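You operate a simulated robot arm through the tools that you are given. There is no shell and no other tool. Be economical: measure what you need, move in short steps, check, and stop when the job is done.

The job below is to be done with a simulated robot arm. You get a single attempt, and the scene is never put back.

Task
Fetch the green round bottle from the open end of the counter top and stand it on the shelf under the drawer bench. Take the steel block and put it on the black tray. Take the long spacer and put it on top of the sleeve. Put the oil can in the basin of the parts washer. Put the spring on the top of the long bench away on the top of the drawer bench. Press the flow button two times. Fetch the blue grip box from the top of the long bench and stand it on the yellow tape roll there. The order is free. Set down upright: round bottle, oil can, spring, grip box.

It is judged by the outcome, as a careful person would: the job done as asked, and still so three seconds after it is handed in. It fails if anything else is knocked over, pushed out of place, dropped, spilled or broken.

Robot
A 6-joint arm with a fingered hand on a trunk, on a base that drives. Base frame: it is fixed to the floor where the robot stands at the start and does not move with it; the origin is under the middle of the robot, x ahead of it, y to its left, z up; the surface under the hand at the start is at about z = 920. Units: mm, degrees, N and s.
With the tool pointing down near the work surface it reaches from about 220 to 660 mm from the robot's upright axis, wherever it stands. Its first joint turns from -166.0 to 166.0 degrees. Places, roughly: basin of the parts washer [7900, -3500, 900]; black tray (17x12x3 cm) [500, 700, 900]; flow button [10700, -3300, 1000]; grip box [11250, -3250, 1000]; long spacer (4x4x5 cm) [2200, -3300, 700]; oil can [9000, -3500, 1000]; round bottle [500, 250, 1000]; shelf under the drawer bench [700, 3300, 200]; sleeve (6x6x5 cm) [700, -3300, 900]; spring (3x3x5 cm) [10000, -3400, 1000]; steel block [250, 3250, 1000]; tape roll (6x6x3 cm) [10800, -3100, 900]; top of the drawer bench [700, 3300, 900]. Payload 4 kg.
The TCP is the grasp point between the finger pads, 26 mm short of the fingertips. In the tool frame z runs along the fingers and y along their closing line. The gripper opens to 148 mm. The gripper's body begins 73 mm behind the TCP. The gripper is a hand of 3 fingers: y runs from the thumb to the fingers, the wrist lies at [0, 0, -239] in the tool frame, and closing takes about 1.5 s.
Orientation is that of the tool frame in the base frame, as a unit quaternion [w, x, y, z]. With the fingers straight down and closing along the base's y, the tool's x points along the base's -x, its y along +y and its z along -z.

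Tools
- The arm moves only by the tool send_rows. Its arguments are lists of equal length, an entry for each row: "delta_pos": the shift along the tool's x, y, z in mm, a list of three; "dr": the turn, a rotation vector about the tool's x, y, z in degrees, a list of three; "hand": the gripper command, from -1 (shut) to 1 (fully open), values between in proportion. In form: {"delta_pos": [[tx, ty, tz], ...], "dr": [[ax, ay, az], ...], "hand": [hand, ...]}. A call has 1 to 8 rows; each row shifts and turns the commanded pose from where the row before left it, along the tool's axes as they then stand. Each row takes 0.2 s and may step no farther than 50 mm and 8.6 degrees from the row before; otherwise, or with a gripper value out of range, the whole call is refused. Where a pose cannot be reached the arm comes as near as it can. A force on the tool above 40 N (or 10 N above the force at the start of the call, whichever is more), or a blocked arm, ends the call early, and 0.2 s more pass. The fingers move at their own pace (about 153 mm/s each) and stop on an object; they squeeze with about 29 N. The grip force told is the motor's: it shows also when the fingers shut on nothing. Time passes only in rows, and 0.2 s behind the last, so rows that do not move let the fingers close. The reply holds the time, the measured pose of the TCP, the force on the tool along the base axes, the opening and the grip force, in the units named above and with some noise, with the torque about the TCP (base axes, N m) and any sound that the robot's microphone picked up.
- Cameras (640 x 400 px; columns grow to the right, rows downward): "scene" is now at [44.8, 222.8, 1490.4]; the picture's right is [0.15, -0.99, 0.00], its down [-0.64, -0.10, -0.76] and it looks along [0.75, 0.12, -0.65] (base axes); focal length 295 px, centre (320, 200). "wrist" rides on the gripper at [68, -39, -90] in the tool frame; the picture's right is [0.50, 0.87, 0.00], its down [-0.66, 0.38, -0.65] and it looks along [-0.57, 0.33, 0.76] (tool axes); focal length 222 px, centre (320, 200). There is no depth. A picture from a camera that has moved, and an enlarged one, comes with that camera's place and axes in the base frame and with its lens. The place of the scene camera against the robot may be out by one fixed shift of up to 18 mm in any direction.
- snapshot(camera): a new picture of that camera. The clock stands still meanwhile.
- slide_trunk(by): slides the trunk up (or, below 0, down) by that many mm; the arm and the scene camera ride with it, the base frame stays. It gives what a move gives, with no picture.
- base_move(legs): drives the robot by 1 to 6 legs, each [ahead, left, turn to the left] in mm, mm and degrees, along the robot's own axes; the way and the turn of a leg run together, so that a leg with both is an arc; at most 1500 mm and 180 degrees a leg. The arm and the cameras ride along, it lands a little off, and it stops where it bumps. It gives what a move gives.
- set_grasp(shape): the hand has 3 fingers and takes this shape, open, in about a second: jaw (thumb against the fingers, like two jaws); tri (thumb and two fingers); tip (a fingertip pinch); poke (one finger out to press); point (the index stretched); flat (the hand flat); cup (the hand cupped); fist (a fist). The gripper value then closes the fingers along that shape, each until it touches; the sizes above hold for jaw. It gives what a move gives, with no picture.
- aim_head(pan, tilt): turns the head with the scene camera to pan (to the left, within 120 degrees either way) and tilt (down, from -29 to 69), counted from straight ahead of the robot. It gives what a move gives.
- close_up(camera, box): a new picture of the part [left, top, right, bottom] of that camera's present view, enlarged. The clock stands still meanwhile.
- finish_job(): hands the job in; it is judged then, once.

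Work in short steps. Places have to be worked out from the pictures, the camera data and where the tool is seen: move nearer, look again, correct. Check each grasp and each placing, and mend what went wrong. You have 196 turns and 182 pictures in all, those below and enlarged ones among them. Open the gripper and draw the arm clear of the work before you hand the job in, unless the task says otherwise; then end with one line.

The tools are called after ">>>" as name(argument=value, ...) on one line, values as JSON. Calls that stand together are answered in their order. send_rows: Moves the arm, as the interface text tells. Its arguments: {"type":"object","properties":{"delta_pos":{"type":"array","items":{"type":"array","items":{"type":"number"}}},"dr":{"type":"array","items":{"type":"array","items":{"type":"number"}}},"hand":{"type":"array","items":{"type":"number"}}},"required":["delta_pos","dr","hand"]} The other tools are called the same way: slide_trunk (by) slides the trunk up or down; set_grasp (shape) gives the hand a shape; base_move (legs) drives the base; aim_head (pan, tilt) turns the head that bears the scene camera; snapshot (camera) takes a picture; close_up (camera, box) takes an enlarged picture of a part of a camera's view; finish_job () hands the job in.

At the start:

```text
time_s: 0.0
tcp_pos: [412.7, 87.0, 1154.2]
ee_rot: [-0.001, 0.0, 1.0, 0.0]
wrist_force: [0.0, -0.5, 0.4]
moment: [0.02, 0.0, 0.0]
width: 147.8
grasp_force: 0.1
shape: jaw
trunk travel left (down, up): [-225.0, 92.0]
robot x, y, heading: [1.0, 0.4, -0.1]
head pan, tilt: [8.7, 40.3]
```

scene: 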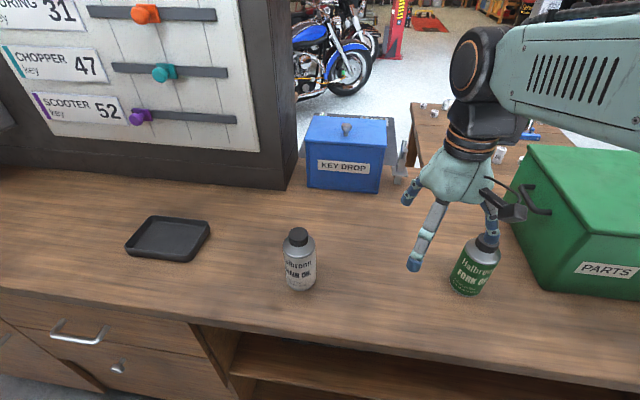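
wrist: 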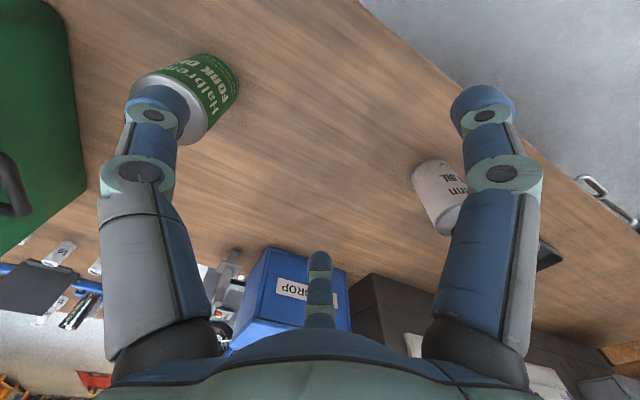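

I'll survey first: look left towards the drawer bench before choosing how to hold the bottle.

>>> aim_head(pan=85, tilt=20)

>>> snapshot(camera="scene")

>>> aim_head(pan=-60, tilt=15)

>>> snapshot(camera="scene")

```text
time_s: 1.5
tcp_pos: [414.4, 87.7, 1155.2]
ee_rot: [-0.001, 0.0, 1.0, 0.0]
wrist_force: [0.0, 0.7, 0.5]
moment: [-0.01, 0.01, -0.04]
width: 147.8
grasp_force: 0.1
shape: jaw
trunk travel left (down, up): [-225.0, 92.0]
robot x, y, heading: [1.4, -1.7, -0.1]
head pan, tilt: [85.0, 20.0]
```

```text
179 pictures are left
camera scene: at [-30.8, 302.7, 1522.3], right [1.0, -0.09, 0.0], down [-0.03, -0.34, -0.94], along [0.08, 0.94, -0.34], focal length 295 px, centre (320, 200)
```

scene: 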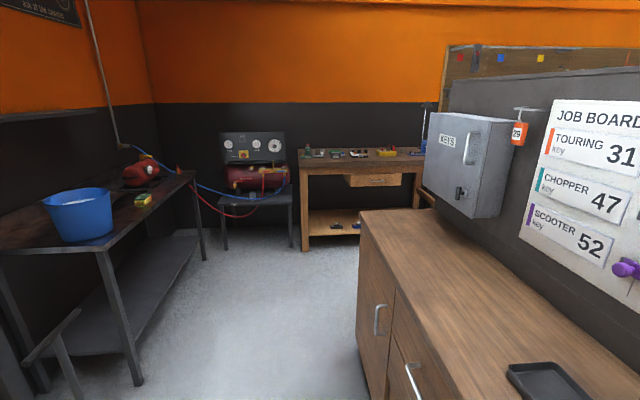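

```text
time_s: 3.8
tcp_pos: [413.0, 87.0, 1155.0]
ee_rot: [0.0, 0.001, 1.0, 0.0]
wrist_force: [-0.2, 0.0, 0.2]
moment: [0.03, -0.03, 0.03]
width: 148.0
grasp_force: 0.0
shape: jaw
trunk travel left (down, up): [-225.0, 92.0]
robot x, y, heading: [0.3, -0.6, 0.2]
head pan, tilt: [-60.0, 15.0]
```

```text
178 pictures are left
camera scene: at [7.7, 129.0, 1530.4], right [-0.87, -0.5, 0.0], down [-0.13, 0.22, -0.97], along [0.48, -0.84, -0.26], focal length 295 px, centre (320, 200)
```

scene: 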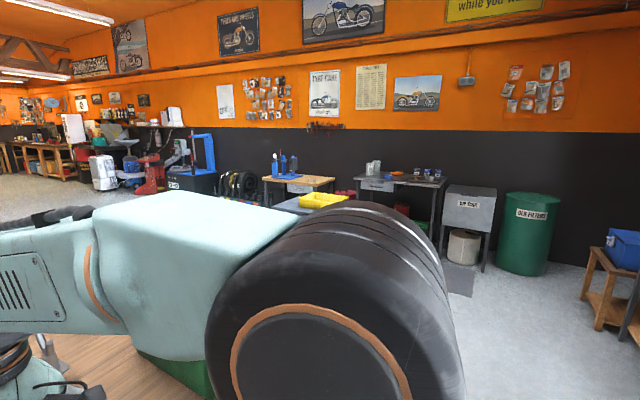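

The green bottle solves to about (462,-38), roughly 145 tall, and the shelf is open at the front. So I'll use a hand tilted about 43° forward, lined up first behind the bottle.

>>> send_rows(delta_pos=[[20, -42, 15], [20, -42, 15], [20, -42, 15], [0, 0, 0], [0, 0, 0], [0, 0, 0], [0, 0, 0], [0, 0, 0]], dr=[[0, 0, 0], [0, 0, 0], [0, 0, 0], [0, -8.5, 0], [0, -8.5, 0], [0, -8.5, 0], [0, -8.5, 0], [0, -8.5, 0]], hand=[1, 1, 1, 1, 1, 1, 1, 1])

>>> aim_head(pan=-15, tilt=45)

>>> snapshot(camera="wrist")

>>> snapshot(camera="scene")

```text
time_s: 5.6
tcp_pos: [351.6, -39.4, 1109.5]
ee_rot: [0.364, 0.001, 0.931, -0.002]
wrist_force: [0.0, -0.5, 1.1]
moment: [-0.01, 0.0, 0.0]
width: 147.8
grasp_force: 0.1
shape: jaw
trunk travel left (down, up): [-225.0, 92.0]
robot x, y, heading: [-1.2, 2.1, 0.0]
head pan, tilt: [-60.0, 15.0]
```

```text
time_s: 6.7
tcp_pos: [352.4, -39.1, 1109.8]
ee_rot: [0.362, -0.001, 0.932, 0.001]
wrist_force: [0.5, -0.1, -0.5]
moment: [-0.02, -0.01, 0.0]
width: 148.1
grasp_force: 0.0
shape: jaw
trunk travel left (down, up): [-225.0, 92.0]
robot x, y, heading: [0.0, -0.5, -0.1]
head pan, tilt: [-15.0, 45.0]
```

```text
177 pictures are left
camera wrist: at [242.7, -78.3, 1130.5], right [-0.37, 0.87, -0.34], down [0.04, 0.38, 0.92], along [0.93, 0.33, -0.18], focal length 222 px, centre (320, 200)
```

wrist: 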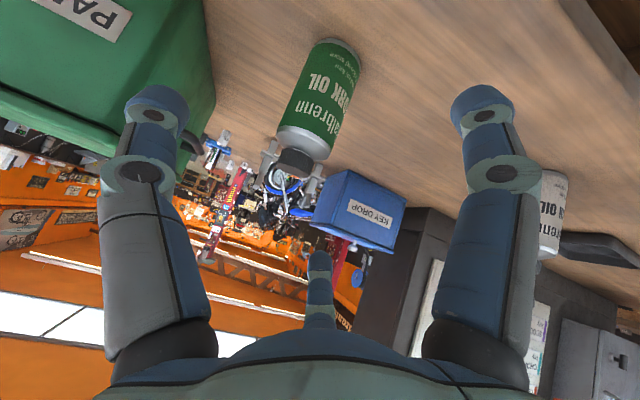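

```text
176 pictures are left
camera scene: at [39.5, 188.8, 1483.7], right [-0.26, -0.97, 0.0], down [-0.68, 0.18, -0.71], along [0.68, -0.18, -0.71], focal length 295 px, centre (320, 200)
```

scene: 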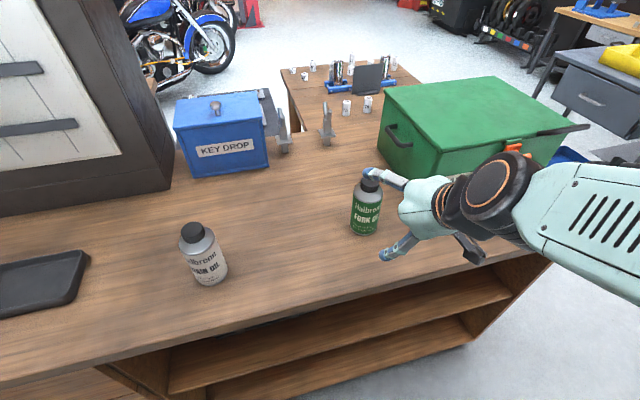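

The wrist view puts the bottle at about (463,-41), radius about 29. I'll advance along the tool axis to the middle of the bottle and close.

>>> send_rows(delta_pos=[[1, -1, 42], [1, -1, 42], [1, 0, 42], [0, 0, 41], [0, 0, 0]], dr=[[0, 0, 0], [0, 0, 0], [0, 0, 0], [0, 0, 0], [0, 0, 0]], hand=[1, 1, 1, 1, 1])

>>> snapshot(camera="wrist")

>>> snapshot(camera="scene")

```text
time_s: 7.9
tcp_pos: [475.9, -35.5, 1032.1]
ee_rot: [0.357, 0.002, 0.934, -0.001]
wrist_force: [-0.6, 0.2, -0.6]
moment: [0.02, 0.03, 0.03]
width: 147.7
grasp_force: 0.0
shape: jaw
out of reach, approached as far as the arm can: row 3, 4
trunk travel left (down, up): [-225.0, 92.0]
robot x, y, heading: [0.7, -2.6, -0.1]
head pan, tilt: [-15.0, 45.0]
```

```text
175 pictures are left
camera wrist: at [365.5, -75.5, 1054.0], right [-0.37, 0.87, -0.33], down [0.05, 0.38, 0.92], along [0.93, 0.32, -0.19], focal length 222 px, centre (320, 200)
```

wrist: 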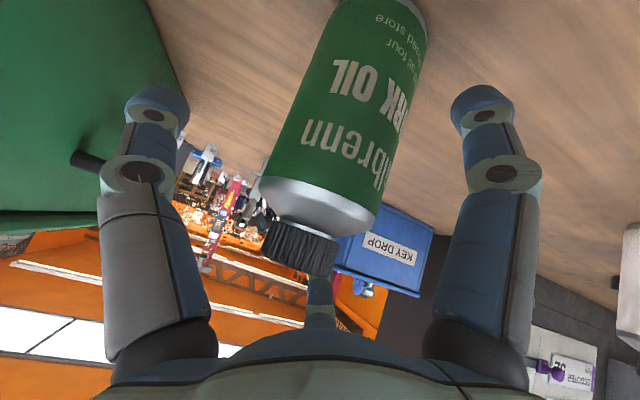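

```text
174 pictures are left
camera scene: at [38.7, 188.9, 1483.6], right [-0.26, -0.97, 0.0], down [-0.68, 0.18, -0.71], along [0.68, -0.18, -0.71], focal length 295 px, centre (320, 200)
```

scene: 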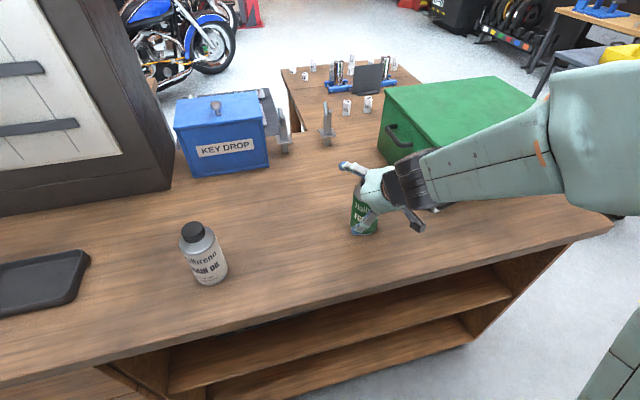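

The arm runs out at that height, so I'll back off a little and lower the trunk instead.

>>> send_rows(delta_pos=[[12, -4, -12], [0, 0, 0]], dr=[[0, 0, 0], [0, 0, 0]], hand=[1, 1])

>>> slide_trunk(by=-30)

>>> snapshot(camera="wrist")

```text
time_s: 8.5
tcp_pos: [459.5, -39.6, 1040.7]
ee_rot: [0.359, 0.001, 0.933, -0.001]
wrist_force: [0.1, 0.0, -0.8]
moment: [-0.02, -0.04, 0.01]
width: 147.9
grasp_force: 0.0
shape: jaw
out of reach, approached as far as the arm can: row 1
trunk travel left (down, up): [-225.0, 92.0]
robot x, y, heading: [1.5, 0.7, -0.1]
head pan, tilt: [-15.0, 45.0]
```

```text
time_s: 9.2
tcp_pos: [460.3, -36.7, 1009.5]
ee_rot: [0.361, 0.001, 0.933, 0.0]
wrist_force: [0.4, 0.2, 0.5]
moment: [0.01, 0.0, 0.0]
width: 148.1
grasp_force: 0.1
shape: jaw
trunk travel left (down, up): [-195.0, 122.0]
robot x, y, heading: [2.8, 4.1, -0.0]
head pan, tilt: [-15.0, 45.0]
```

```text
173 pictures are left
camera wrist: at [349.6, -75.4, 1031.5], right [-0.37, 0.87, -0.34], down [0.05, 0.38, 0.92], along [0.93, 0.33, -0.18], focal length 222 px, centre (320, 200)
```

wrist: 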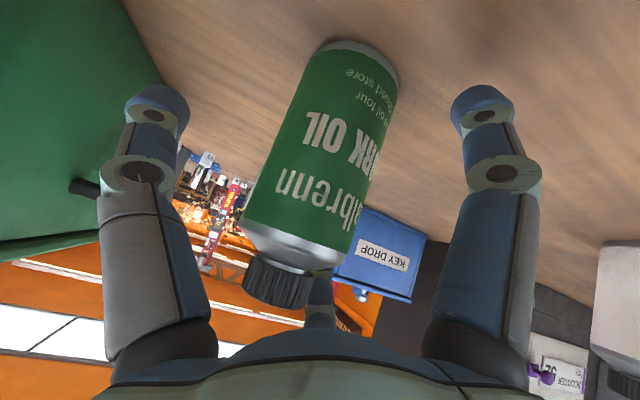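

Bottle base resolves to (461,-41), well centred. Down 13 more, then close.

>>> slide_trunk(by=-13)

>>> send_rows(delta_pos=[[0, -2, 0], [0, 0, 0], [0, 0, 0], [0, 0, 0], [0, 0, 0], [0, 0, 0], [0, 0, 0]], dr=[[0, 0, 0], [0, 0, 0], [0, 0, 0], [0, 0, 0], [0, 0, 0], [0, 0, 0], [0, 0, 0]], hand=[0.5, 0, -0.5, -1, -1, -1, -1])

>>> snapshot(camera="wrist")

```text
time_s: 9.9
tcp_pos: [459.2, -36.1, 996.6]
ee_rot: [0.36, 0.001, 0.933, 0.0]
wrist_force: [0.5, 0.1, 0.4]
moment: [0.0, 0.01, -0.01]
width: 148.1
grasp_force: 0.0
shape: jaw
trunk travel left (down, up): [-182.0, 135.0]
robot x, y, heading: [-1.0, 0.7, -0.1]
head pan, tilt: [-15.0, 45.0]
```

```text
time_s: 11.5
tcp_pos: [457.9, -37.7, 997.0]
ee_rot: [0.36, 0.001, 0.933, -0.001]
wrist_force: [-1.9, 1.1, 6.5]
moment: [-0.08, 0.42, -0.02]
width: 64.3
grasp_force: 29.1
shape: jaw
trunk travel left (down, up): [-182.0, 135.0]
robot x, y, heading: [-1.3, 1.5, 0.2]
head pan, tilt: [-15.0, 45.0]
```

```text
172 pictures are left
camera wrist: at [348.5, -77.2, 1019.2], right [-0.37, 0.87, -0.34], down [0.05, 0.38, 0.92], along [0.93, 0.33, -0.18], focal length 222 px, centre (320, 200)
```

wrist: 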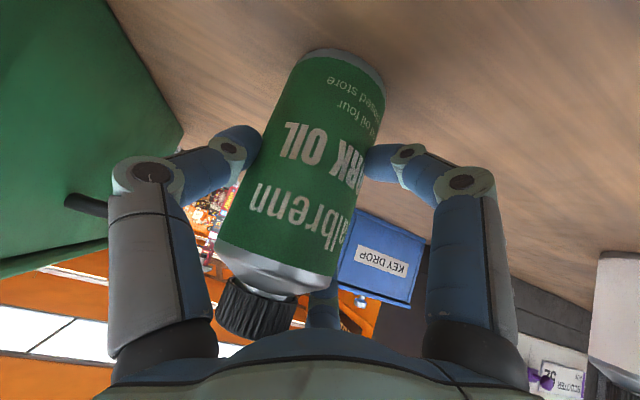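

Held firmly. I'll lift with the trunk, pull the arm in, back away from the counter and drive round towards the drawer bench.

>>> slide_trunk(by=110)

>>> base_move(legs=[[-400, 0, 0], [0, 0, 90], [1500, 0, 0], [300, -650, 0]])

>>> aim_head(pan=0, tilt=35)

>>> snapshot(camera="scene")

```text
time_s: 12.9
tcp_pos: [461.0, -38.4, 1113.2]
ee_rot: [0.361, 0.001, 0.933, -0.001]
wrist_force: [-0.8, -0.8, -3.9]
moment: [0.01, 0.03, 0.03]
width: 62.6
grasp_force: 28.4
shape: jaw
trunk travel left (down, up): [-292.0, 25.0]
robot x, y, heading: [0.5, -1.5, 0.2]
head pan, tilt: [-15.0, 45.0]
```

```text
time_s: 30.3
tcp_pos: [135.3, 2199.0, 1112.1]
ee_rot: [0.258, -0.652, 0.667, 0.251]
wrist_force: [-0.2, 0.3, -3.7]
moment: [-0.09, 0.01, -0.05]
width: 62.0
grasp_force: 29.4
shape: jaw
trunk travel left (down, up): [-292.0, 25.0]
robot x, y, heading: [88.6, 1738.9, 88.9]
head pan, tilt: [-15.0, 45.0]
stopped in leg 4: the robot was blocked; the commanded pose is now the measured one
```

```text
time_s: 31.1
tcp_pos: [136.7, 2197.6, 1112.1]
ee_rot: [0.258, -0.652, 0.668, 0.25]
wrist_force: [0.6, 0.8, -3.4]
moment: [-0.08, 0.02, -0.01]
width: 62.0
grasp_force: 28.9
shape: jaw
trunk travel left (down, up): [-292.0, 25.0]
robot x, y, heading: [89.3, 1739.0, 88.7]
head pan, tilt: [0.0, 35.0]
```

```text
171 pictures are left
camera scene: at [-132.1, 1799.7, 1569.9], right [1.0, -0.02, 0.0], down [-0.01, -0.57, -0.82], along [0.02, 0.82, -0.57], focal length 295 px, centre (320, 200)
```

scene: 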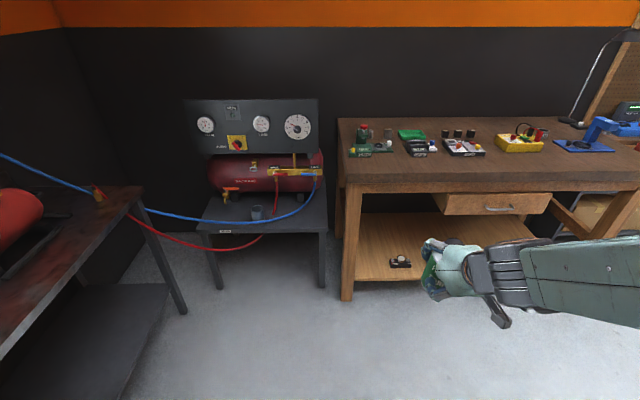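

Bench and open shelf are clear: shelf about z 185, front edge about y 2955. I'll look closer at the shelf and the items on top.

>>> close_up(camera="scene", box=[330, 100, 490, 200])

>>> close_up(camera="scene", box=[330, 190, 490, 290])

```text
4.00 times, centred on (410, 150) of scene
camera zoom: at [-132.1, 1799.7, 1569.9], right [1.0, -0.02, 0.0], down [-0.01, -0.57, -0.82], along [0.02, 0.82, -0.57], focal length 1180 px, centre (-40, 400)
```

zoom: 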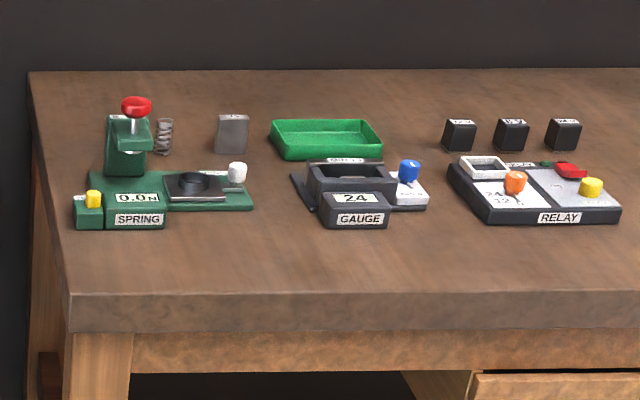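

```text
4.00 times, centred on (410, 240) of scene
camera zoom: at [-132.1, 1799.7, 1569.9], right [1.0, -0.02, 0.0], down [-0.01, -0.57, -0.82], along [0.02, 0.82, -0.57], focal length 1180 px, centre (-40, 40)
```

zoom: 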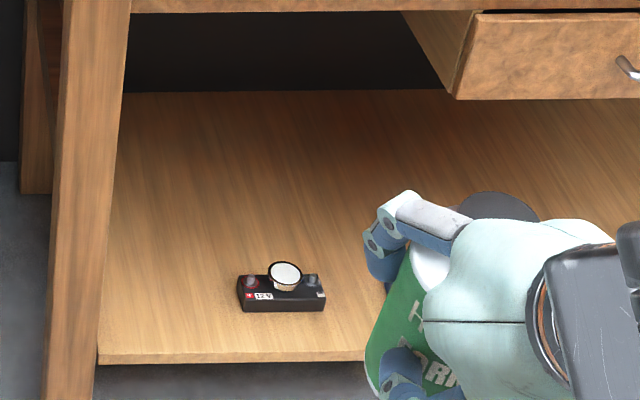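

The steel block stands behind the spring gauge beside another spring. The shelf is free between the left leg (x about 110) and the battery (x about 330). I'll drive to put the bottle in front of that gap, short of the bench, and lower the trunk fully.

>>> base_move(legs=[[590, -90, 1.3]])

>>> slide_trunk(by=-290)

>>> snapshot(camera="scene")

```text
time_s: 32.0
tcp_pos: [138.8, 2217.8, 1111.9]
ee_rot: [0.257, -0.651, 0.669, 0.25]
wrist_force: [-0.2, 0.7, -3.7]
moment: [-0.08, 0.0, -0.02]
width: 62.1
grasp_force: 29.6
shape: jaw
trunk travel left (down, up): [-292.0, 25.0]
robot x, y, heading: [90.7, 1754.0, 88.7]
head pan, tilt: [0.0, 35.0]
stopped in leg 1: the robot was blocked; the commanded pose is now the measured one
```

```text
time_s: 35.0
tcp_pos: [138.9, 2215.6, 821.0]
ee_rot: [0.258, -0.652, 0.667, 0.251]
wrist_force: [0.1, 0.0, -4.3]
moment: [-0.03, 0.03, -0.04]
width: 61.9
grasp_force: 29.0
shape: jaw
trunk travel left (down, up): [-2.0, 315.0]
robot x, y, heading: [90.6, 1759.5, 89.0]
head pan, tilt: [0.0, 35.0]
```

```text
168 pictures are left
camera scene: at [-129.9, 1872.1, 1275.7], right [1.0, -0.02, 0.0], down [-0.01, -0.57, -0.82], along [0.02, 0.82, -0.57], focal length 295 px, centre (320, 200)
```

scene: 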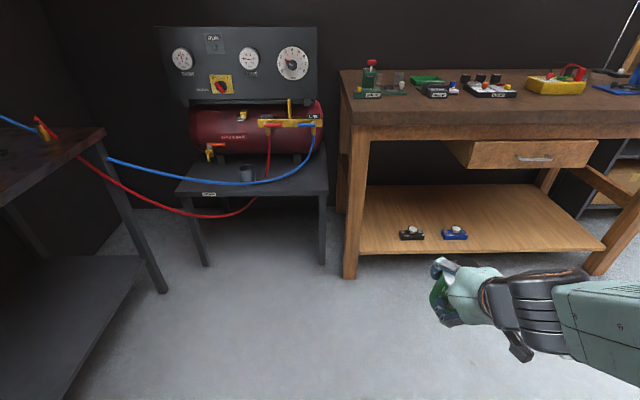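

Still touching the counter's end; I'll step left clear of it, then forward and back to the right.

>>> base_move(legs=[[0, 60, 0], [500, 0, 0], [90, -145, 1]])

>>> snapshot(camera="scene")

>>> snapshot(camera="wrist")

```text
time_s: 40.3
tcp_pos: [237.0, 2811.6, 823.1]
ee_rot: [0.256, -0.655, 0.665, 0.252]
wrist_force: [-0.8, -0.8, -4.2]
moment: [-0.04, 0.01, 0.01]
width: 61.7
grasp_force: 29.5
shape: jaw
trunk travel left (down, up): [-2.0, 315.0]
robot x, y, heading: [194.6, 2348.4, 89.2]
head pan, tilt: [0.0, 35.0]
```

```text
167 pictures are left
camera scene: at [-30.6, 2466.7, 1275.7], right [1.0, -0.01, 0.0], down [-0.01, -0.57, -0.82], along [0.01, 0.82, -0.57], focal length 295 px, centre (320, 200)
```

scene: 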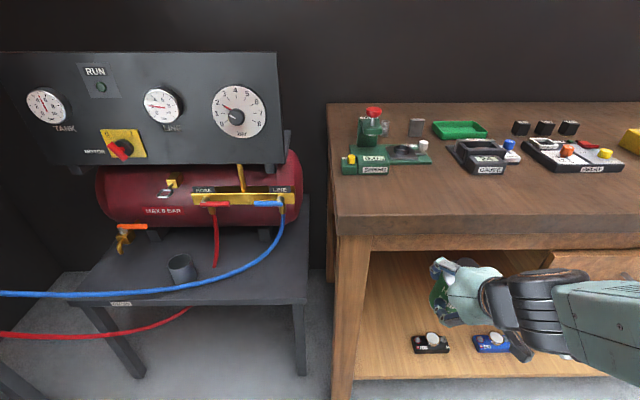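

```text
166 pictures are left
camera wrist: at [273.6, 2701.0, 844.6], right [-0.87, -0.36, -0.34], down [-0.38, 0.05, 0.92], along [-0.31, 0.93, -0.18], focal length 222 px, centre (320, 200)
```

wrist: 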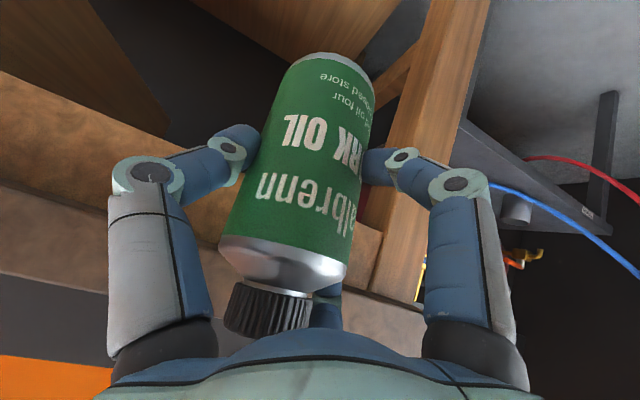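

Bottle is in front of the bench with about 40 mm clearance. I'll lower straight down with the arm.

>>> send_rows(delta_pos=[[30.2, 3, 33.4], [30.2, 3, 33.4], [30.2, 3, 33.4], [30.2, 3, 33.4], [30.2, 3, 33.4], [30.2, 3, 33.4], [30.2, 3, 33.4], [30.2, 0, 33.4]], dr=[[0, 0, 0], [0, 0, 0], [0, 0, 0], [0, 0, 0], [0, 0, 0], [0, 0, 0], [0, 0, 0], [0, 0, 0]], hand=[-1, -1, -1, -1, -1, -1, -1, -1])

```text
time_s: 42.1
tcp_pos: [201.5, 2850.5, 802.5]
ee_rot: [0.253, -0.656, 0.667, 0.248]
wrist_force: [0.5, -1.1, -3.6]
moment: [-0.04, 0.05, 0.01]
width: 61.9
grasp_force: 29.6
shape: jaw
out of reach, approached as far as the arm can: row 1, 2, 3, 4, 5, 6, 7, 8
trunk travel left (down, up): [-2.0, 315.0]
robot x, y, heading: [193.0, 2352.4, 89.0]
head pan, tilt: [0.0, 35.0]
```

This tilt hits a limit at short range. I'll back away from the bench and explore what the arm can reach lower when stretched farther out.

>>> base_move(legs=[[-350, 0, 0]])

>>> send_rows(delta_pos=[[0, 0, 48], [0, 0, 48], [0, 0, 48], [0, 0, 48], [30.2, 0, 33.4], [30.2, 0, 33.4], [30.2, 0, 33.4], [30.2, 0, 33.4]], dr=[[0, 0, 0], [0, 0, 0], [0, 0, 0], [0, 0, 0], [0, 0, 0], [0, 0, 0], [0, 0, 0], [0, 0, 0]], hand=[-1, -1, -1, -1, -1, -1, -1, -1])

>>> send_rows(delta_pos=[[30.2, 0, 33.4], [30.2, 0, 33.4], [30.2, 0, 33.4], [30.2, 0, 33.4], [30.2, 0, 33.4], [30.2, 0, 33.4], [30.2, 0, 33.4], [30.2, 0, 33.4]], dr=[[0, 0, 0], [0, 0, 0], [0, 0, 0], [0, 0, 0], [0, 0, 0], [0, 0, 0], [0, 0, 0], [0, 0, 0]], hand=[-1, -1, -1, -1, -1, -1, -1, -1])

>>> snapshot(camera="scene")

```text
time_s: 44.3
tcp_pos: [197.2, 2503.5, 803.4]
ee_rot: [0.253, -0.655, 0.667, 0.248]
wrist_force: [0.0, -0.8, -2.9]
moment: [-0.03, -0.02, 0.0]
width: 61.9
grasp_force: 29.0
shape: jaw
trunk travel left (down, up): [-2.0, 315.0]
robot x, y, heading: [185.5, 2007.6, 89.3]
head pan, tilt: [0.0, 35.0]
```

```text
time_s: 46.1
tcp_pos: [202.3, 2629.3, 479.6]
ee_rot: [0.253, -0.655, 0.667, 0.248]
wrist_force: [0.7, 0.2, -3.0]
moment: [-0.04, 0.01, 0.0]
width: 61.5
grasp_force: 28.7
shape: jaw
out of reach, approached as far as the arm can: row 1
trunk travel left (down, up): [-2.0, 315.0]
robot x, y, heading: [188.9, 2003.3, 89.1]
head pan, tilt: [0.0, 35.0]
```

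```text
time_s: 47.9
tcp_pos: [201.2, 2624.0, 127.2]
ee_rot: [0.252, -0.656, 0.668, 0.246]
wrist_force: [0.1, -1.8, -4.6]
moment: [0.01, 0.01, 0.03]
width: 61.5
grasp_force: 28.5
shape: jaw
out of reach, approached as far as the arm can: row 8
trunk travel left (down, up): [-2.0, 315.0]
robot x, y, heading: [187.1, 2002.4, 89.0]
head pan, tilt: [0.0, 35.0]
```

```text
165 pictures are left
camera scene: at [-35.5, 2119.6, 1275.7], right [1.0, -0.01, 0.0], down [-0.01, -0.57, -0.82], along [0.01, 0.82, -0.57], focal length 295 px, centre (320, 200)
```

scene: 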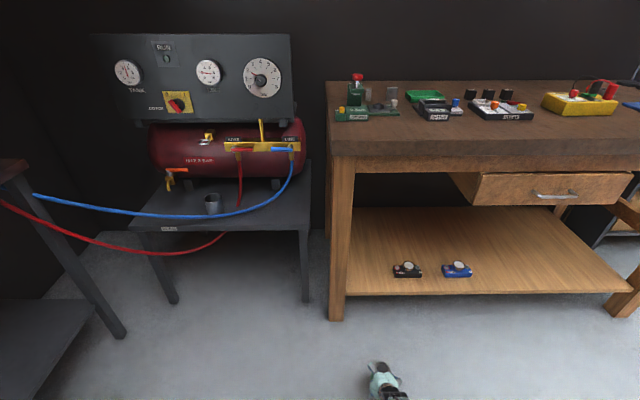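

At 620 mm ahead the arm reaches right down. I'll raise so the bottle bottom clears the shelf, and look down at the arm's posture.

>>> send_rows(delta_pos=[[-29, 0, -32], [-29, 0, -32], [-29, 0, -32], [-29, 0, -32], [0, 0, 0]], dr=[[0, 0, 0], [0, 0, 0], [0, 0, 0], [0, 0, 0], [0, 0, 0]], hand=[-1, -1, -1, -1, -1])

>>> aim_head(pan=-20, tilt=60)

>>> snapshot(camera="scene")

```text
time_s: 49.1
tcp_pos: [199.7, 2627.9, 303.4]
ee_rot: [0.252, -0.656, 0.667, 0.247]
wrist_force: [-0.1, -0.1, -3.3]
moment: [-0.07, 0.0, -0.03]
width: 61.5
grasp_force: 28.8
shape: jaw
trunk travel left (down, up): [-2.0, 315.0]
robot x, y, heading: [186.6, 2005.4, 89.0]
head pan, tilt: [0.0, 35.0]
```

```text
time_s: 50.0
tcp_pos: [199.3, 2627.6, 303.1]
ee_rot: [0.253, -0.656, 0.667, 0.248]
wrist_force: [0.3, 0.2, -3.5]
moment: [-0.07, 0.03, -0.02]
width: 61.5
grasp_force: 29.0
shape: jaw
trunk travel left (down, up): [-2.0, 315.0]
robot x, y, heading: [188.8, 2005.1, 89.0]
head pan, tilt: [-20.0, 60.0]
```

```text
164 pictures are left
camera scene: at [-13.1, 2094.0, 1241.4], right [0.93, -0.35, 0.0], down [-0.31, -0.81, -0.5], along [0.18, 0.47, -0.87], focal length 295 px, centre (320, 200)
```

scene: 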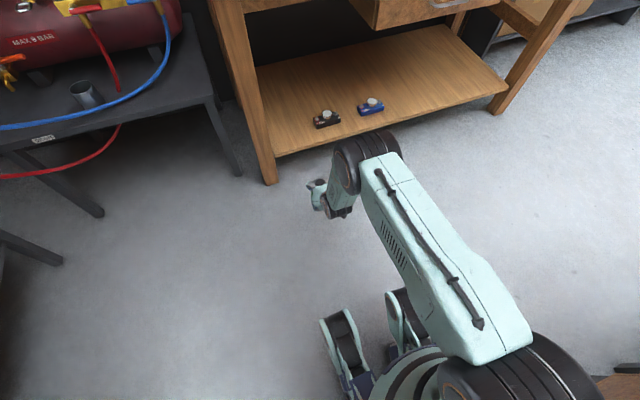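

The elbow sticks out above the hand; stretching farther will pull it back relative to the bottle. I'll extend the hand forward and see how far it goes.

>>> send_rows(delta_pos=[[-29.7, 0, 27], [-29.7, 0, 27], [-29.7, 0, 27], [0, 0, 0]], dr=[[0, 0, 0], [0, 0, 0], [0, 0, 0], [0, 0, 0]], hand=[-1, -1, -1, -1])

>>> snapshot(camera="scene")

>>> snapshot(camera="wrist")

```text
time_s: 51.0
tcp_pos: [203.7, 2748.1, 301.4]
ee_rot: [0.253, -0.656, 0.667, 0.247]
wrist_force: [0.8, -0.3, -3.2]
moment: [-0.05, 0.04, 0.0]
width: 61.6
grasp_force: 28.9
shape: jaw
trunk travel left (down, up): [-2.0, 315.0]
robot x, y, heading: [186.9, 2005.0, 89.5]
head pan, tilt: [-20.0, 60.0]
```

```text
163 pictures are left
camera scene: at [-13.1, 2094.0, 1241.4], right [0.93, -0.36, 0.0], down [-0.31, -0.81, -0.5], along [0.18, 0.47, -0.87], focal length 295 px, centre (320, 200)
```

scene: 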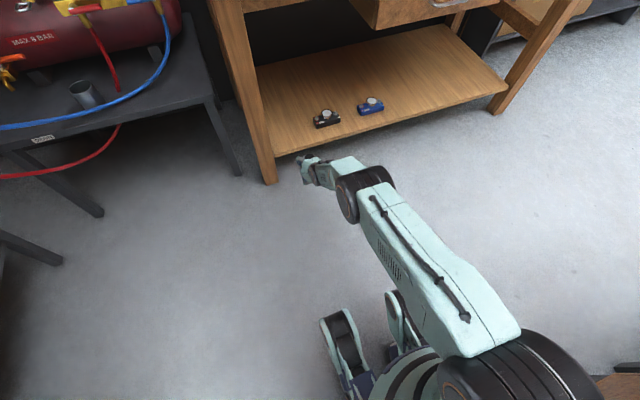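

```text
162 pictures are left
camera wrist: at [240.6, 2636.7, 324.1], right [-0.87, -0.36, -0.33], down [-0.38, 0.07, 0.92], along [-0.31, 0.93, -0.19], focal length 222 px, centre (320, 200)
```

wrist: 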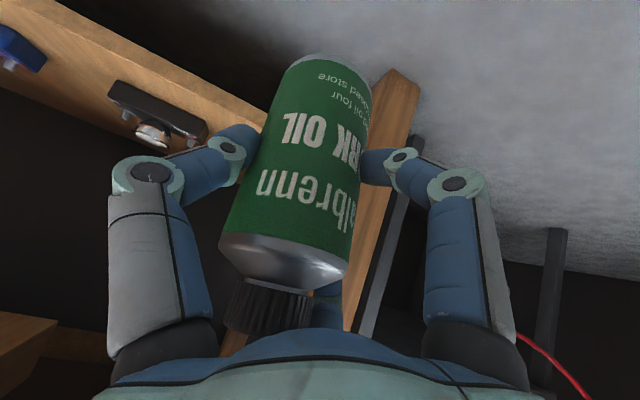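

Much better: elbow stays well behind. I'll raise 40 for margin and drive ahead about 275 with a small shift right, so the bottle hangs over the shelf.

>>> send_rows(delta_pos=[[-26.8, 0, -29.7], [0, 0, 0]], dr=[[0, 0, 0], [0, 0, 0]], hand=[-1, -1])

>>> base_move(legs=[[180, -14, 0]])

>>> snapshot(camera="scene")

>>> snapshot(camera="wrist")

```text
time_s: 51.6
tcp_pos: [204.0, 2747.7, 339.3]
ee_rot: [0.252, -0.656, 0.667, 0.247]
wrist_force: [0.8, 0.4, -3.4]
moment: [-0.05, 0.05, 0.0]
width: 61.2
grasp_force: 29.5
shape: jaw
trunk travel left (down, up): [-2.0, 315.0]
robot x, y, heading: [190.3, 2008.6, 89.0]
head pan, tilt: [-20.0, 60.0]
```

```text
time_s: 53.1
tcp_pos: [220.9, 2926.4, 339.4]
ee_rot: [0.252, -0.656, 0.667, 0.247]
wrist_force: [-0.9, 0.0, -4.3]
moment: [-0.01, 0.03, 0.02]
width: 61.5
grasp_force: 29.1
shape: jaw
trunk travel left (down, up): [-2.0, 315.0]
robot x, y, heading: [203.3, 2185.7, 89.2]
head pan, tilt: [-20.0, 60.0]
```

```text
161 pictures are left
camera scene: at [3.6, 2272.2, 1241.4], right [0.93, -0.36, 0.0], down [-0.31, -0.81, -0.5], along [0.18, 0.47, -0.87], focal length 295 px, centre (320, 200)
```

scene: 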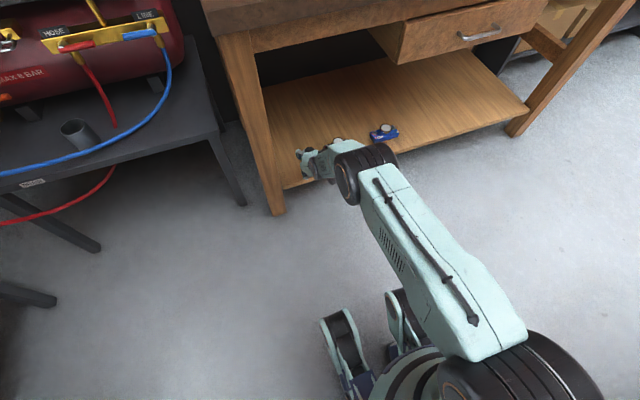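

```text
160 pictures are left
camera wrist: at [258.1, 2814.2, 363.1], right [-0.87, -0.36, -0.33], down [-0.38, 0.07, 0.92], along [-0.31, 0.93, -0.19], focal length 222 px, centre (320, 200)
```

wrist: 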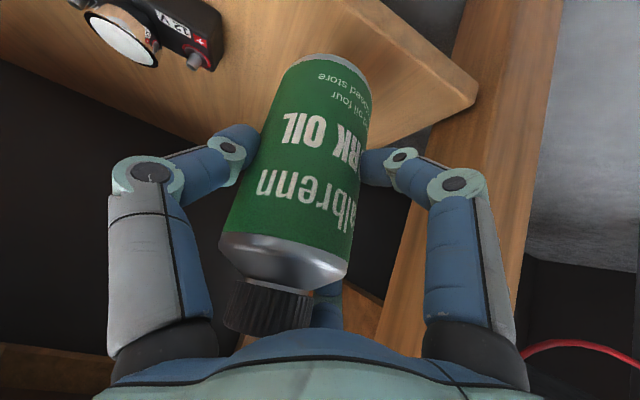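

Shelf front edge checks at y about 2940, left end x about 110. I'll move 95 more ahead, then look.

>>> base_move(legs=[[95, 0, 0]])

>>> snapshot(camera="wrist")

>>> send_rows(delta_pos=[[13.4, 0, 14.8], [13.4, 0, 14.8], [0, 0, 0]], dr=[[0, 0, 0], [0, 0, 0], [0, 0, 0]], hand=[-1, -1, -1])

>>> snapshot(camera="wrist")

```text
time_s: 54.2
tcp_pos: [222.0, 3019.1, 340.0]
ee_rot: [0.252, -0.656, 0.667, 0.247]
wrist_force: [0.4, 0.2, -3.9]
moment: [-0.03, 0.01, 0.01]
width: 61.6
grasp_force: 29.0
shape: jaw
trunk travel left (down, up): [-2.0, 315.0]
robot x, y, heading: [202.7, 2274.0, 89.0]
head pan, tilt: [-20.0, 60.0]
```

```text
159 pictures are left
camera wrist: at [259.8, 2908.7, 363.0], right [-0.87, -0.36, -0.33], down [-0.38, 0.07, 0.92], along [-0.31, 0.93, -0.19], focal length 222 px, centre (320, 200)
```

wrist: 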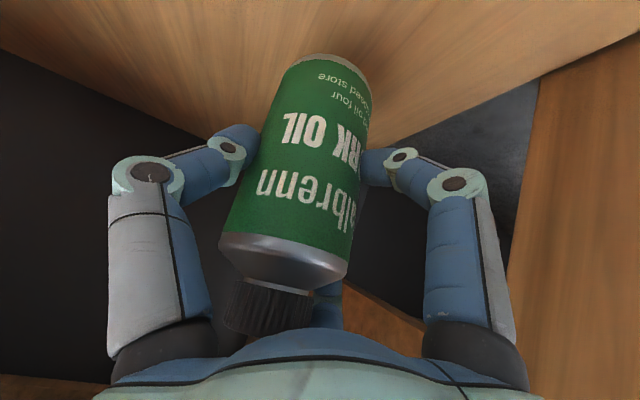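

```text
time_s: 55.0
tcp_pos: [222.0, 3019.2, 299.6]
ee_rot: [0.252, -0.656, 0.667, 0.247]
wrist_force: [-0.6, 0.2, -3.1]
moment: [-0.04, 0.03, 0.0]
width: 61.5
grasp_force: 29.1
shape: jaw
trunk travel left (down, up): [-2.0, 315.0]
robot x, y, heading: [203.6, 2277.1, 89.3]
head pan, tilt: [-20.0, 60.0]
```

```text
158 pictures are left
camera wrist: at [259.8, 2908.1, 323.2], right [-0.87, -0.36, -0.33], down [-0.38, 0.07, 0.92], along [-0.31, 0.93, -0.19], focal length 222 px, centre (320, 200)
```

wrist: 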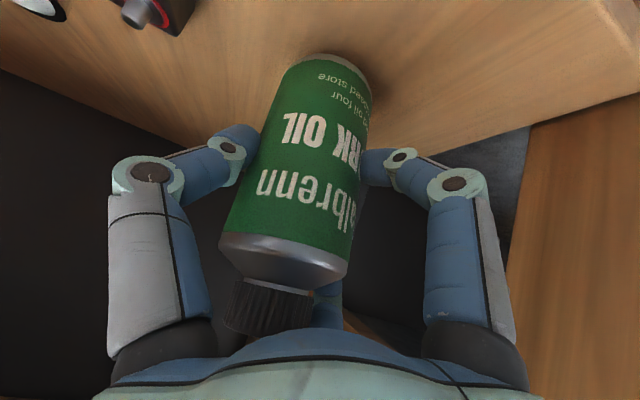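

Shadow shows the bottle just above the shelf. Lowering gently and watching for contact force.

>>> send_rows(delta_pos=[[3.4, 0, 3.7], [3.4, 0, 3.7], [3.4, 0, 3.7], [3.4, 0, 3.7], [0, 0, 0]], dr=[[0, 0, 0], [0, 0, 0], [0, 0, 0], [0, 0, 0], [0, 0, 0]], hand=[-1, -1, -1, -1, -1])

>>> snapshot(camera="wrist")

```text
time_s: 56.2
tcp_pos: [222.8, 3020.8, 282.1]
ee_rot: [0.255, -0.654, 0.668, 0.248]
wrist_force: [1.4, 0.7, 14.4]
moment: [-0.07, -0.25, 0.05]
width: 62.5
grasp_force: 28.7
shape: jaw
trunk travel left (down, up): [-2.0, 315.0]
robot x, y, heading: [209.0, 2279.8, 89.3]
head pan, tilt: [-20.0, 60.0]
```

```text
157 pictures are left
camera wrist: at [260.1, 2909.1, 305.5], right [-0.87, -0.36, -0.33], down [-0.38, 0.06, 0.92], along [-0.31, 0.93, -0.19], focal length 222 px, centre (320, 200)
```

wrist: 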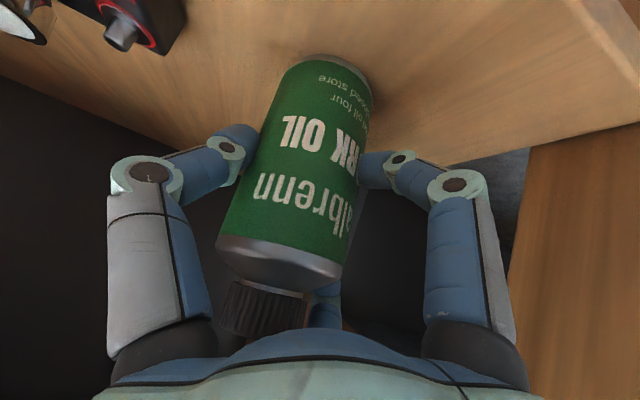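

Contact made (about 15 N up). Open partly, then withdraw backwards along the tool.

>>> send_rows(delta_pos=[[-1, 0, -1], [0, 0, 0], [0, 0, 0], [0, 0, 0]], dr=[[0, 0, 0], [0, 0, 0], [0, 0, 0], [0, 0, 0]], hand=[-0.1, 0.1, 0.4, 0.4])

>>> snapshot(camera="wrist")

```text
time_s: 57.2
tcp_pos: [222.2, 3019.9, 281.3]
ee_rot: [0.252, -0.656, 0.667, 0.247]
wrist_force: [0.4, 0.9, -0.2]
moment: [0.02, 0.04, -0.02]
width: 103.4
grasp_force: 0.0
shape: jaw
trunk travel left (down, up): [-2.0, 315.0]
robot x, y, heading: [204.5, 2278.1, 89.0]
head pan, tilt: [-20.0, 60.0]
```

```text
156 pictures are left
camera wrist: at [259.8, 2907.6, 304.3], right [-0.87, -0.36, -0.33], down [-0.38, 0.07, 0.92], along [-0.31, 0.93, -0.19], focal length 222 px, centre (320, 200)
```

wrist: 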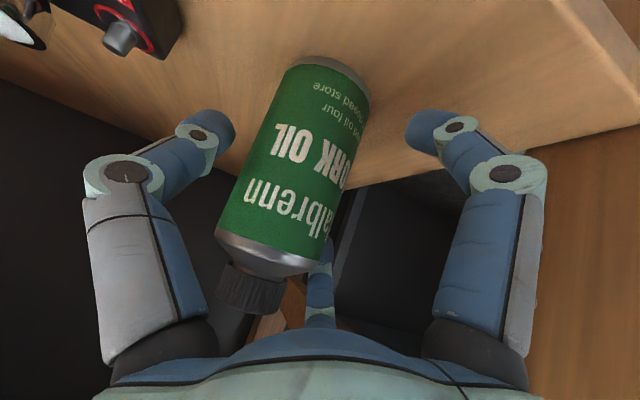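

The bottle stands upright on the shelf. Withdraw along the tool axis, then back the base out.

>>> send_rows(delta_pos=[[0, 0, -25], [0, 0, -40], [0, 0, -40], [0, 0, 0]], dr=[[0, 0, 0], [0, 0, 0], [0, 0, 0], [0, 0, 0]], hand=[0.4, 0.4, 0.4, 0.4])

>>> base_move(legs=[[-330, 0, 0]])

>>> slide_trunk(by=317)

>>> aim_head(pan=-5, tilt=42)

>>> snapshot(camera="scene")

```text
time_s: 58.2
tcp_pos: [219.6, 2951.8, 360.0]
ee_rot: [0.253, -0.655, 0.668, 0.247]
wrist_force: [1.2, 0.2, 0.6]
moment: [0.01, -0.03, 0.0]
width: 102.9
grasp_force: 0.1
shape: jaw
trunk travel left (down, up): [-2.0, 315.0]
robot x, y, heading: [203.8, 2276.0, 89.4]
head pan, tilt: [-20.0, 60.0]
```

```text
time_s: 60.6
tcp_pos: [210.7, 2620.0, 358.2]
ee_rot: [0.252, -0.657, 0.666, 0.247]
wrist_force: [0.6, 0.0, 0.5]
moment: [-0.01, 0.01, 0.01]
width: 103.2
grasp_force: 0.1
shape: jaw
trunk travel left (down, up): [-2.0, 315.0]
robot x, y, heading: [197.9, 1942.3, 89.1]
head pan, tilt: [-20.0, 60.0]
stopped in leg 1: the robot was blocked; the commanded pose is now the measured one
```

```text
time_s: 63.7
tcp_pos: [211.6, 2619.2, 674.9]
ee_rot: [0.253, -0.657, 0.666, 0.248]
wrist_force: [0.5, 0.1, -0.3]
moment: [0.0, 0.01, 0.0]
width: 103.3
grasp_force: 0.0
shape: jaw
out of reach, approached as far as the arm can: row 1
trunk travel left (down, up): [-317.0, 0.0]
robot x, y, heading: [200.4, 1945.2, 89.3]
head pan, tilt: [-20.0, 60.0]
```

```text
time_s: 64.5
tcp_pos: [212.2, 2619.2, 675.8]
ee_rot: [0.251, -0.657, 0.666, 0.248]
wrist_force: [0.3, -0.5, 0.1]
moment: [0.0, -0.02, -0.01]
width: 103.6
grasp_force: 0.0
shape: jaw
trunk travel left (down, up): [-317.0, 0.0]
robot x, y, heading: [199.1, 1947.7, 89.2]
head pan, tilt: [-5.0, 42.0]
```

```text
155 pictures are left
camera scene: at [-17.2, 1998.5, 1583.6], right [1.0, -0.1, 0.0], down [-0.07, -0.67, -0.74], along [0.07, 0.74, -0.67], focal length 295 px, centre (320, 200)
```

scene: 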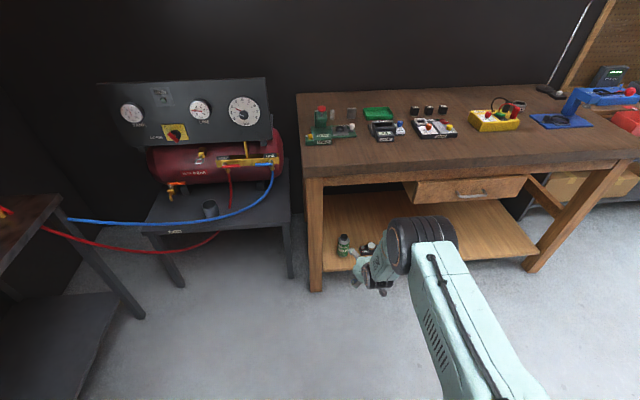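

Bottle is upright on the shelf. Now raise the arm above bench height for the steel block.

>>> send_rows(delta_pos=[[-33, 0, -36.5], [-33, 0, -36.5], [-33, 0, -36.5], [-33, 0, -36.5], [-33, 0, -36.5], [-33, 0, -36.5], [-33, 0, -36.5], [-33, 0, -36.5]], dr=[[0, 0, 0], [0, 0, 0], [0, 0, 0], [0, 0, 0], [0, 0, 0], [0, 0, 0], [0, 0, 0], [0, 0, 0]], hand=[0.4, 0.4, 0.4, 0.4, 0.4, 0.4, 0.4, 0.4])

>>> send_rows(delta_pos=[[-33, 0, -36.5], [-33, 0, -36.5], [-33, 0, -36.5], [0, 0, 0]], dr=[[0, 0, 0], [0, 0, 0], [0, 0, 0], [0, 0, 0]], hand=[0.4, 0.4, 0.4, 0.4])

>>> base_move(legs=[[400, 90, 0.8]])

>>> snapshot(camera="scene")

>>> snapshot(camera="wrist")

```text
time_s: 66.3
tcp_pos: [210.8, 2622.5, 1067.7]
ee_rot: [0.252, -0.658, 0.665, 0.249]
wrist_force: [0.6, -0.2, -0.5]
moment: [0.01, 0.01, -0.03]
width: 103.2
grasp_force: 0.0
shape: jaw
trunk travel left (down, up): [-317.0, 0.0]
robot x, y, heading: [194.7, 1947.1, 89.3]
head pan, tilt: [-5.0, 42.0]
```

```text
time_s: 67.3
tcp_pos: [211.0, 2625.3, 1217.3]
ee_rot: [0.252, -0.657, 0.666, 0.248]
wrist_force: [-0.4, 0.7, 0.2]
moment: [-0.01, 0.0, 0.0]
width: 103.4
grasp_force: 0.1
shape: jaw
trunk travel left (down, up): [-317.0, 0.0]
robot x, y, heading: [200.1, 1943.2, 89.4]
head pan, tilt: [-5.0, 42.0]
```

```text
time_s: 69.9
tcp_pos: [111.9, 3027.1, 1215.8]
ee_rot: [0.251, -0.661, 0.662, 0.249]
wrist_force: [-0.6, 0.6, 0.7]
moment: [0.0, -0.01, -0.01]
width: 103.1
grasp_force: 0.1
shape: jaw
trunk travel left (down, up): [-317.0, 0.0]
robot x, y, heading: [110.9, 2349.6, 90.2]
head pan, tilt: [-5.0, 42.0]
```

```text
154 pictures are left
camera scene: at [-107.7, 2399.5, 1583.6], right [1.0, -0.08, 0.0], down [-0.06, -0.67, -0.74], along [0.06, 0.74, -0.67], focal length 295 px, centre (320, 200)
```

scene: 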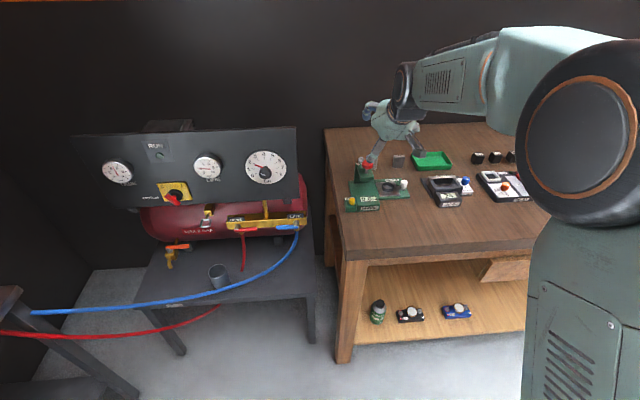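

```text
153 pictures are left
camera wrist: at [151.8, 2916.9, 1239.7], right [-0.87, -0.37, -0.33], down [-0.38, 0.06, 0.92], along [-0.33, 0.93, -0.19], focal length 222 px, centre (320, 200)
```

wrist: 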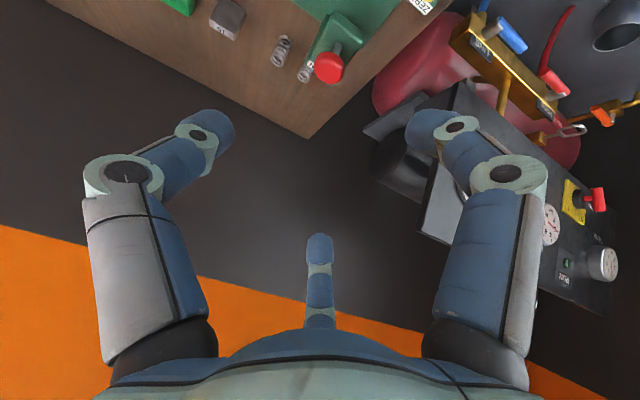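

The steel block is near (265, 3280). I'll bring the hand closer, still high above everything, and look again.

>>> base_move(legs=[[80, -150, 0]])

>>> snapshot(camera="wrist")

>>> close_up(camera="scene", box=[250, 100, 410, 200])

```text
time_s: 71.8
tcp_pos: [260.1, 3108.6, 1216.2]
ee_rot: [-0.25, 0.662, -0.661, -0.25]
wrist_force: [0.5, -0.5, 0.0]
moment: [0.05, -0.03, 0.01]
width: 103.0
grasp_force: 0.1
shape: jaw
trunk travel left (down, up): [-317.0, 0.0]
robot x, y, heading: [256.2, 2429.0, 90.1]
head pan, tilt: [-5.0, 42.0]
```

```text
152 pictures are left
camera wrist: at [299.1, 2997.7, 1240.0], right [-0.87, -0.37, -0.33], down [-0.38, 0.06, 0.92], along [-0.33, 0.93, -0.19], focal length 222 px, centre (320, 200)
```

wrist: 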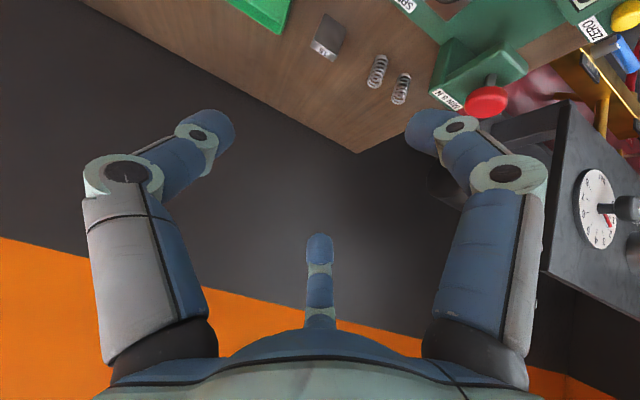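

```text
4.00 times, centred on (330, 150) of scene
camera zoom: at [39.2, 2480.5, 1583.7], right [1.0, -0.08, 0.0], down [-0.06, -0.67, -0.74], along [0.06, 0.74, -0.67], focal length 1180 px, centre (280, 400)
```

zoom: 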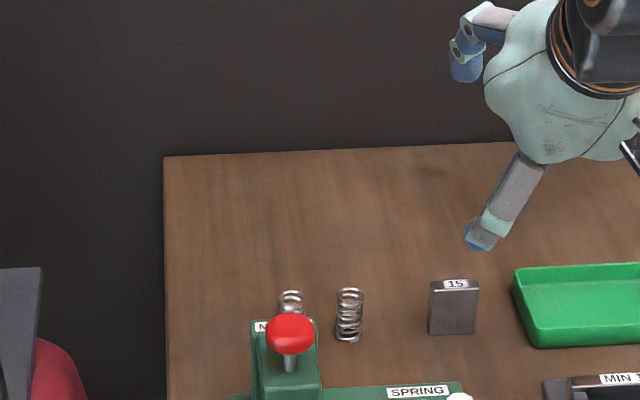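

Block top resolves to (268, 3331, 938), bench about 890. I'll make the hand steeper (about 20° tilt) so the wrist camera clears the gauges, and drive closer.

>>> send_rows(delta_pos=[[0, 0, 0], [0, 0, 0], [0, 0, 0], [0, 0, 0]], dr=[[0, 7, 0], [0, 7, 0], [0, 7, 0], [0, 0, 0]], hand=[0.4, 0.4, 0.4, 0.4])

>>> base_move(legs=[[190, -5, 0]])

>>> snapshot(camera="wrist")

>>> snapshot(camera="scene")

```text
time_s: 72.8
tcp_pos: [260.8, 3108.1, 1215.9]
ee_rot: [-0.127, 0.696, -0.696, -0.125]
wrist_force: [0.9, 0.5, 0.1]
moment: [0.04, 0.02, 0.01]
width: 103.0
grasp_force: 0.1
shape: jaw
trunk travel left (down, up): [-317.0, 0.0]
robot x, y, heading: [256.9, 2431.7, 89.9]
head pan, tilt: [-5.0, 42.0]
```

```text
time_s: 74.4
tcp_pos: [266.1, 3300.9, 1216.7]
ee_rot: [0.126, -0.695, 0.697, 0.125]
wrist_force: [0.1, 0.6, 0.2]
moment: [0.04, -0.01, -0.02]
width: 103.2
grasp_force: 0.1
shape: jaw
trunk travel left (down, up): [-317.0, 0.0]
robot x, y, heading: [259.8, 2624.6, 90.0]
head pan, tilt: [-5.0, 42.0]
```

```text
150 pictures are left
camera wrist: at [304.3, 3205.6, 1277.4], right [-0.87, -0.47, -0.18], down [-0.38, 0.39, 0.84], along [-0.32, 0.8, -0.51], focal length 222 px, centre (320, 200)
```

wrist: 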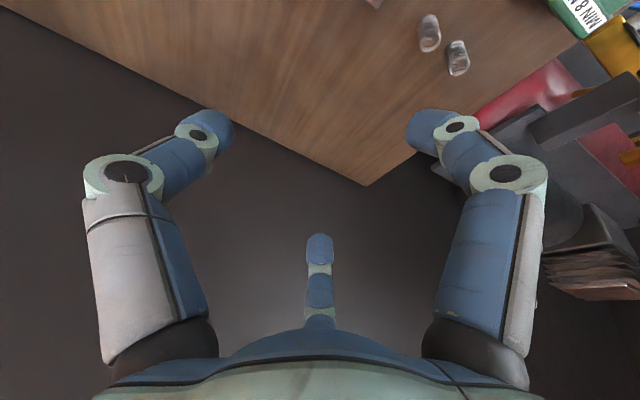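

```text
149 pictures are left
camera scene: at [43.6, 2672.9, 1583.5], right [1.0, -0.09, 0.0], down [-0.06, -0.67, -0.74], along [0.06, 0.74, -0.67], focal length 295 px, centre (320, 200)
```

scene: 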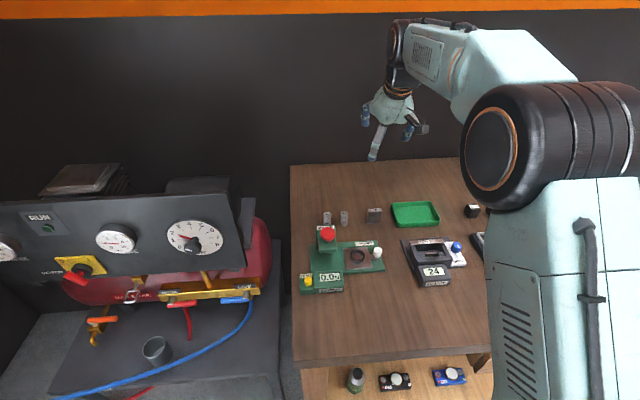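

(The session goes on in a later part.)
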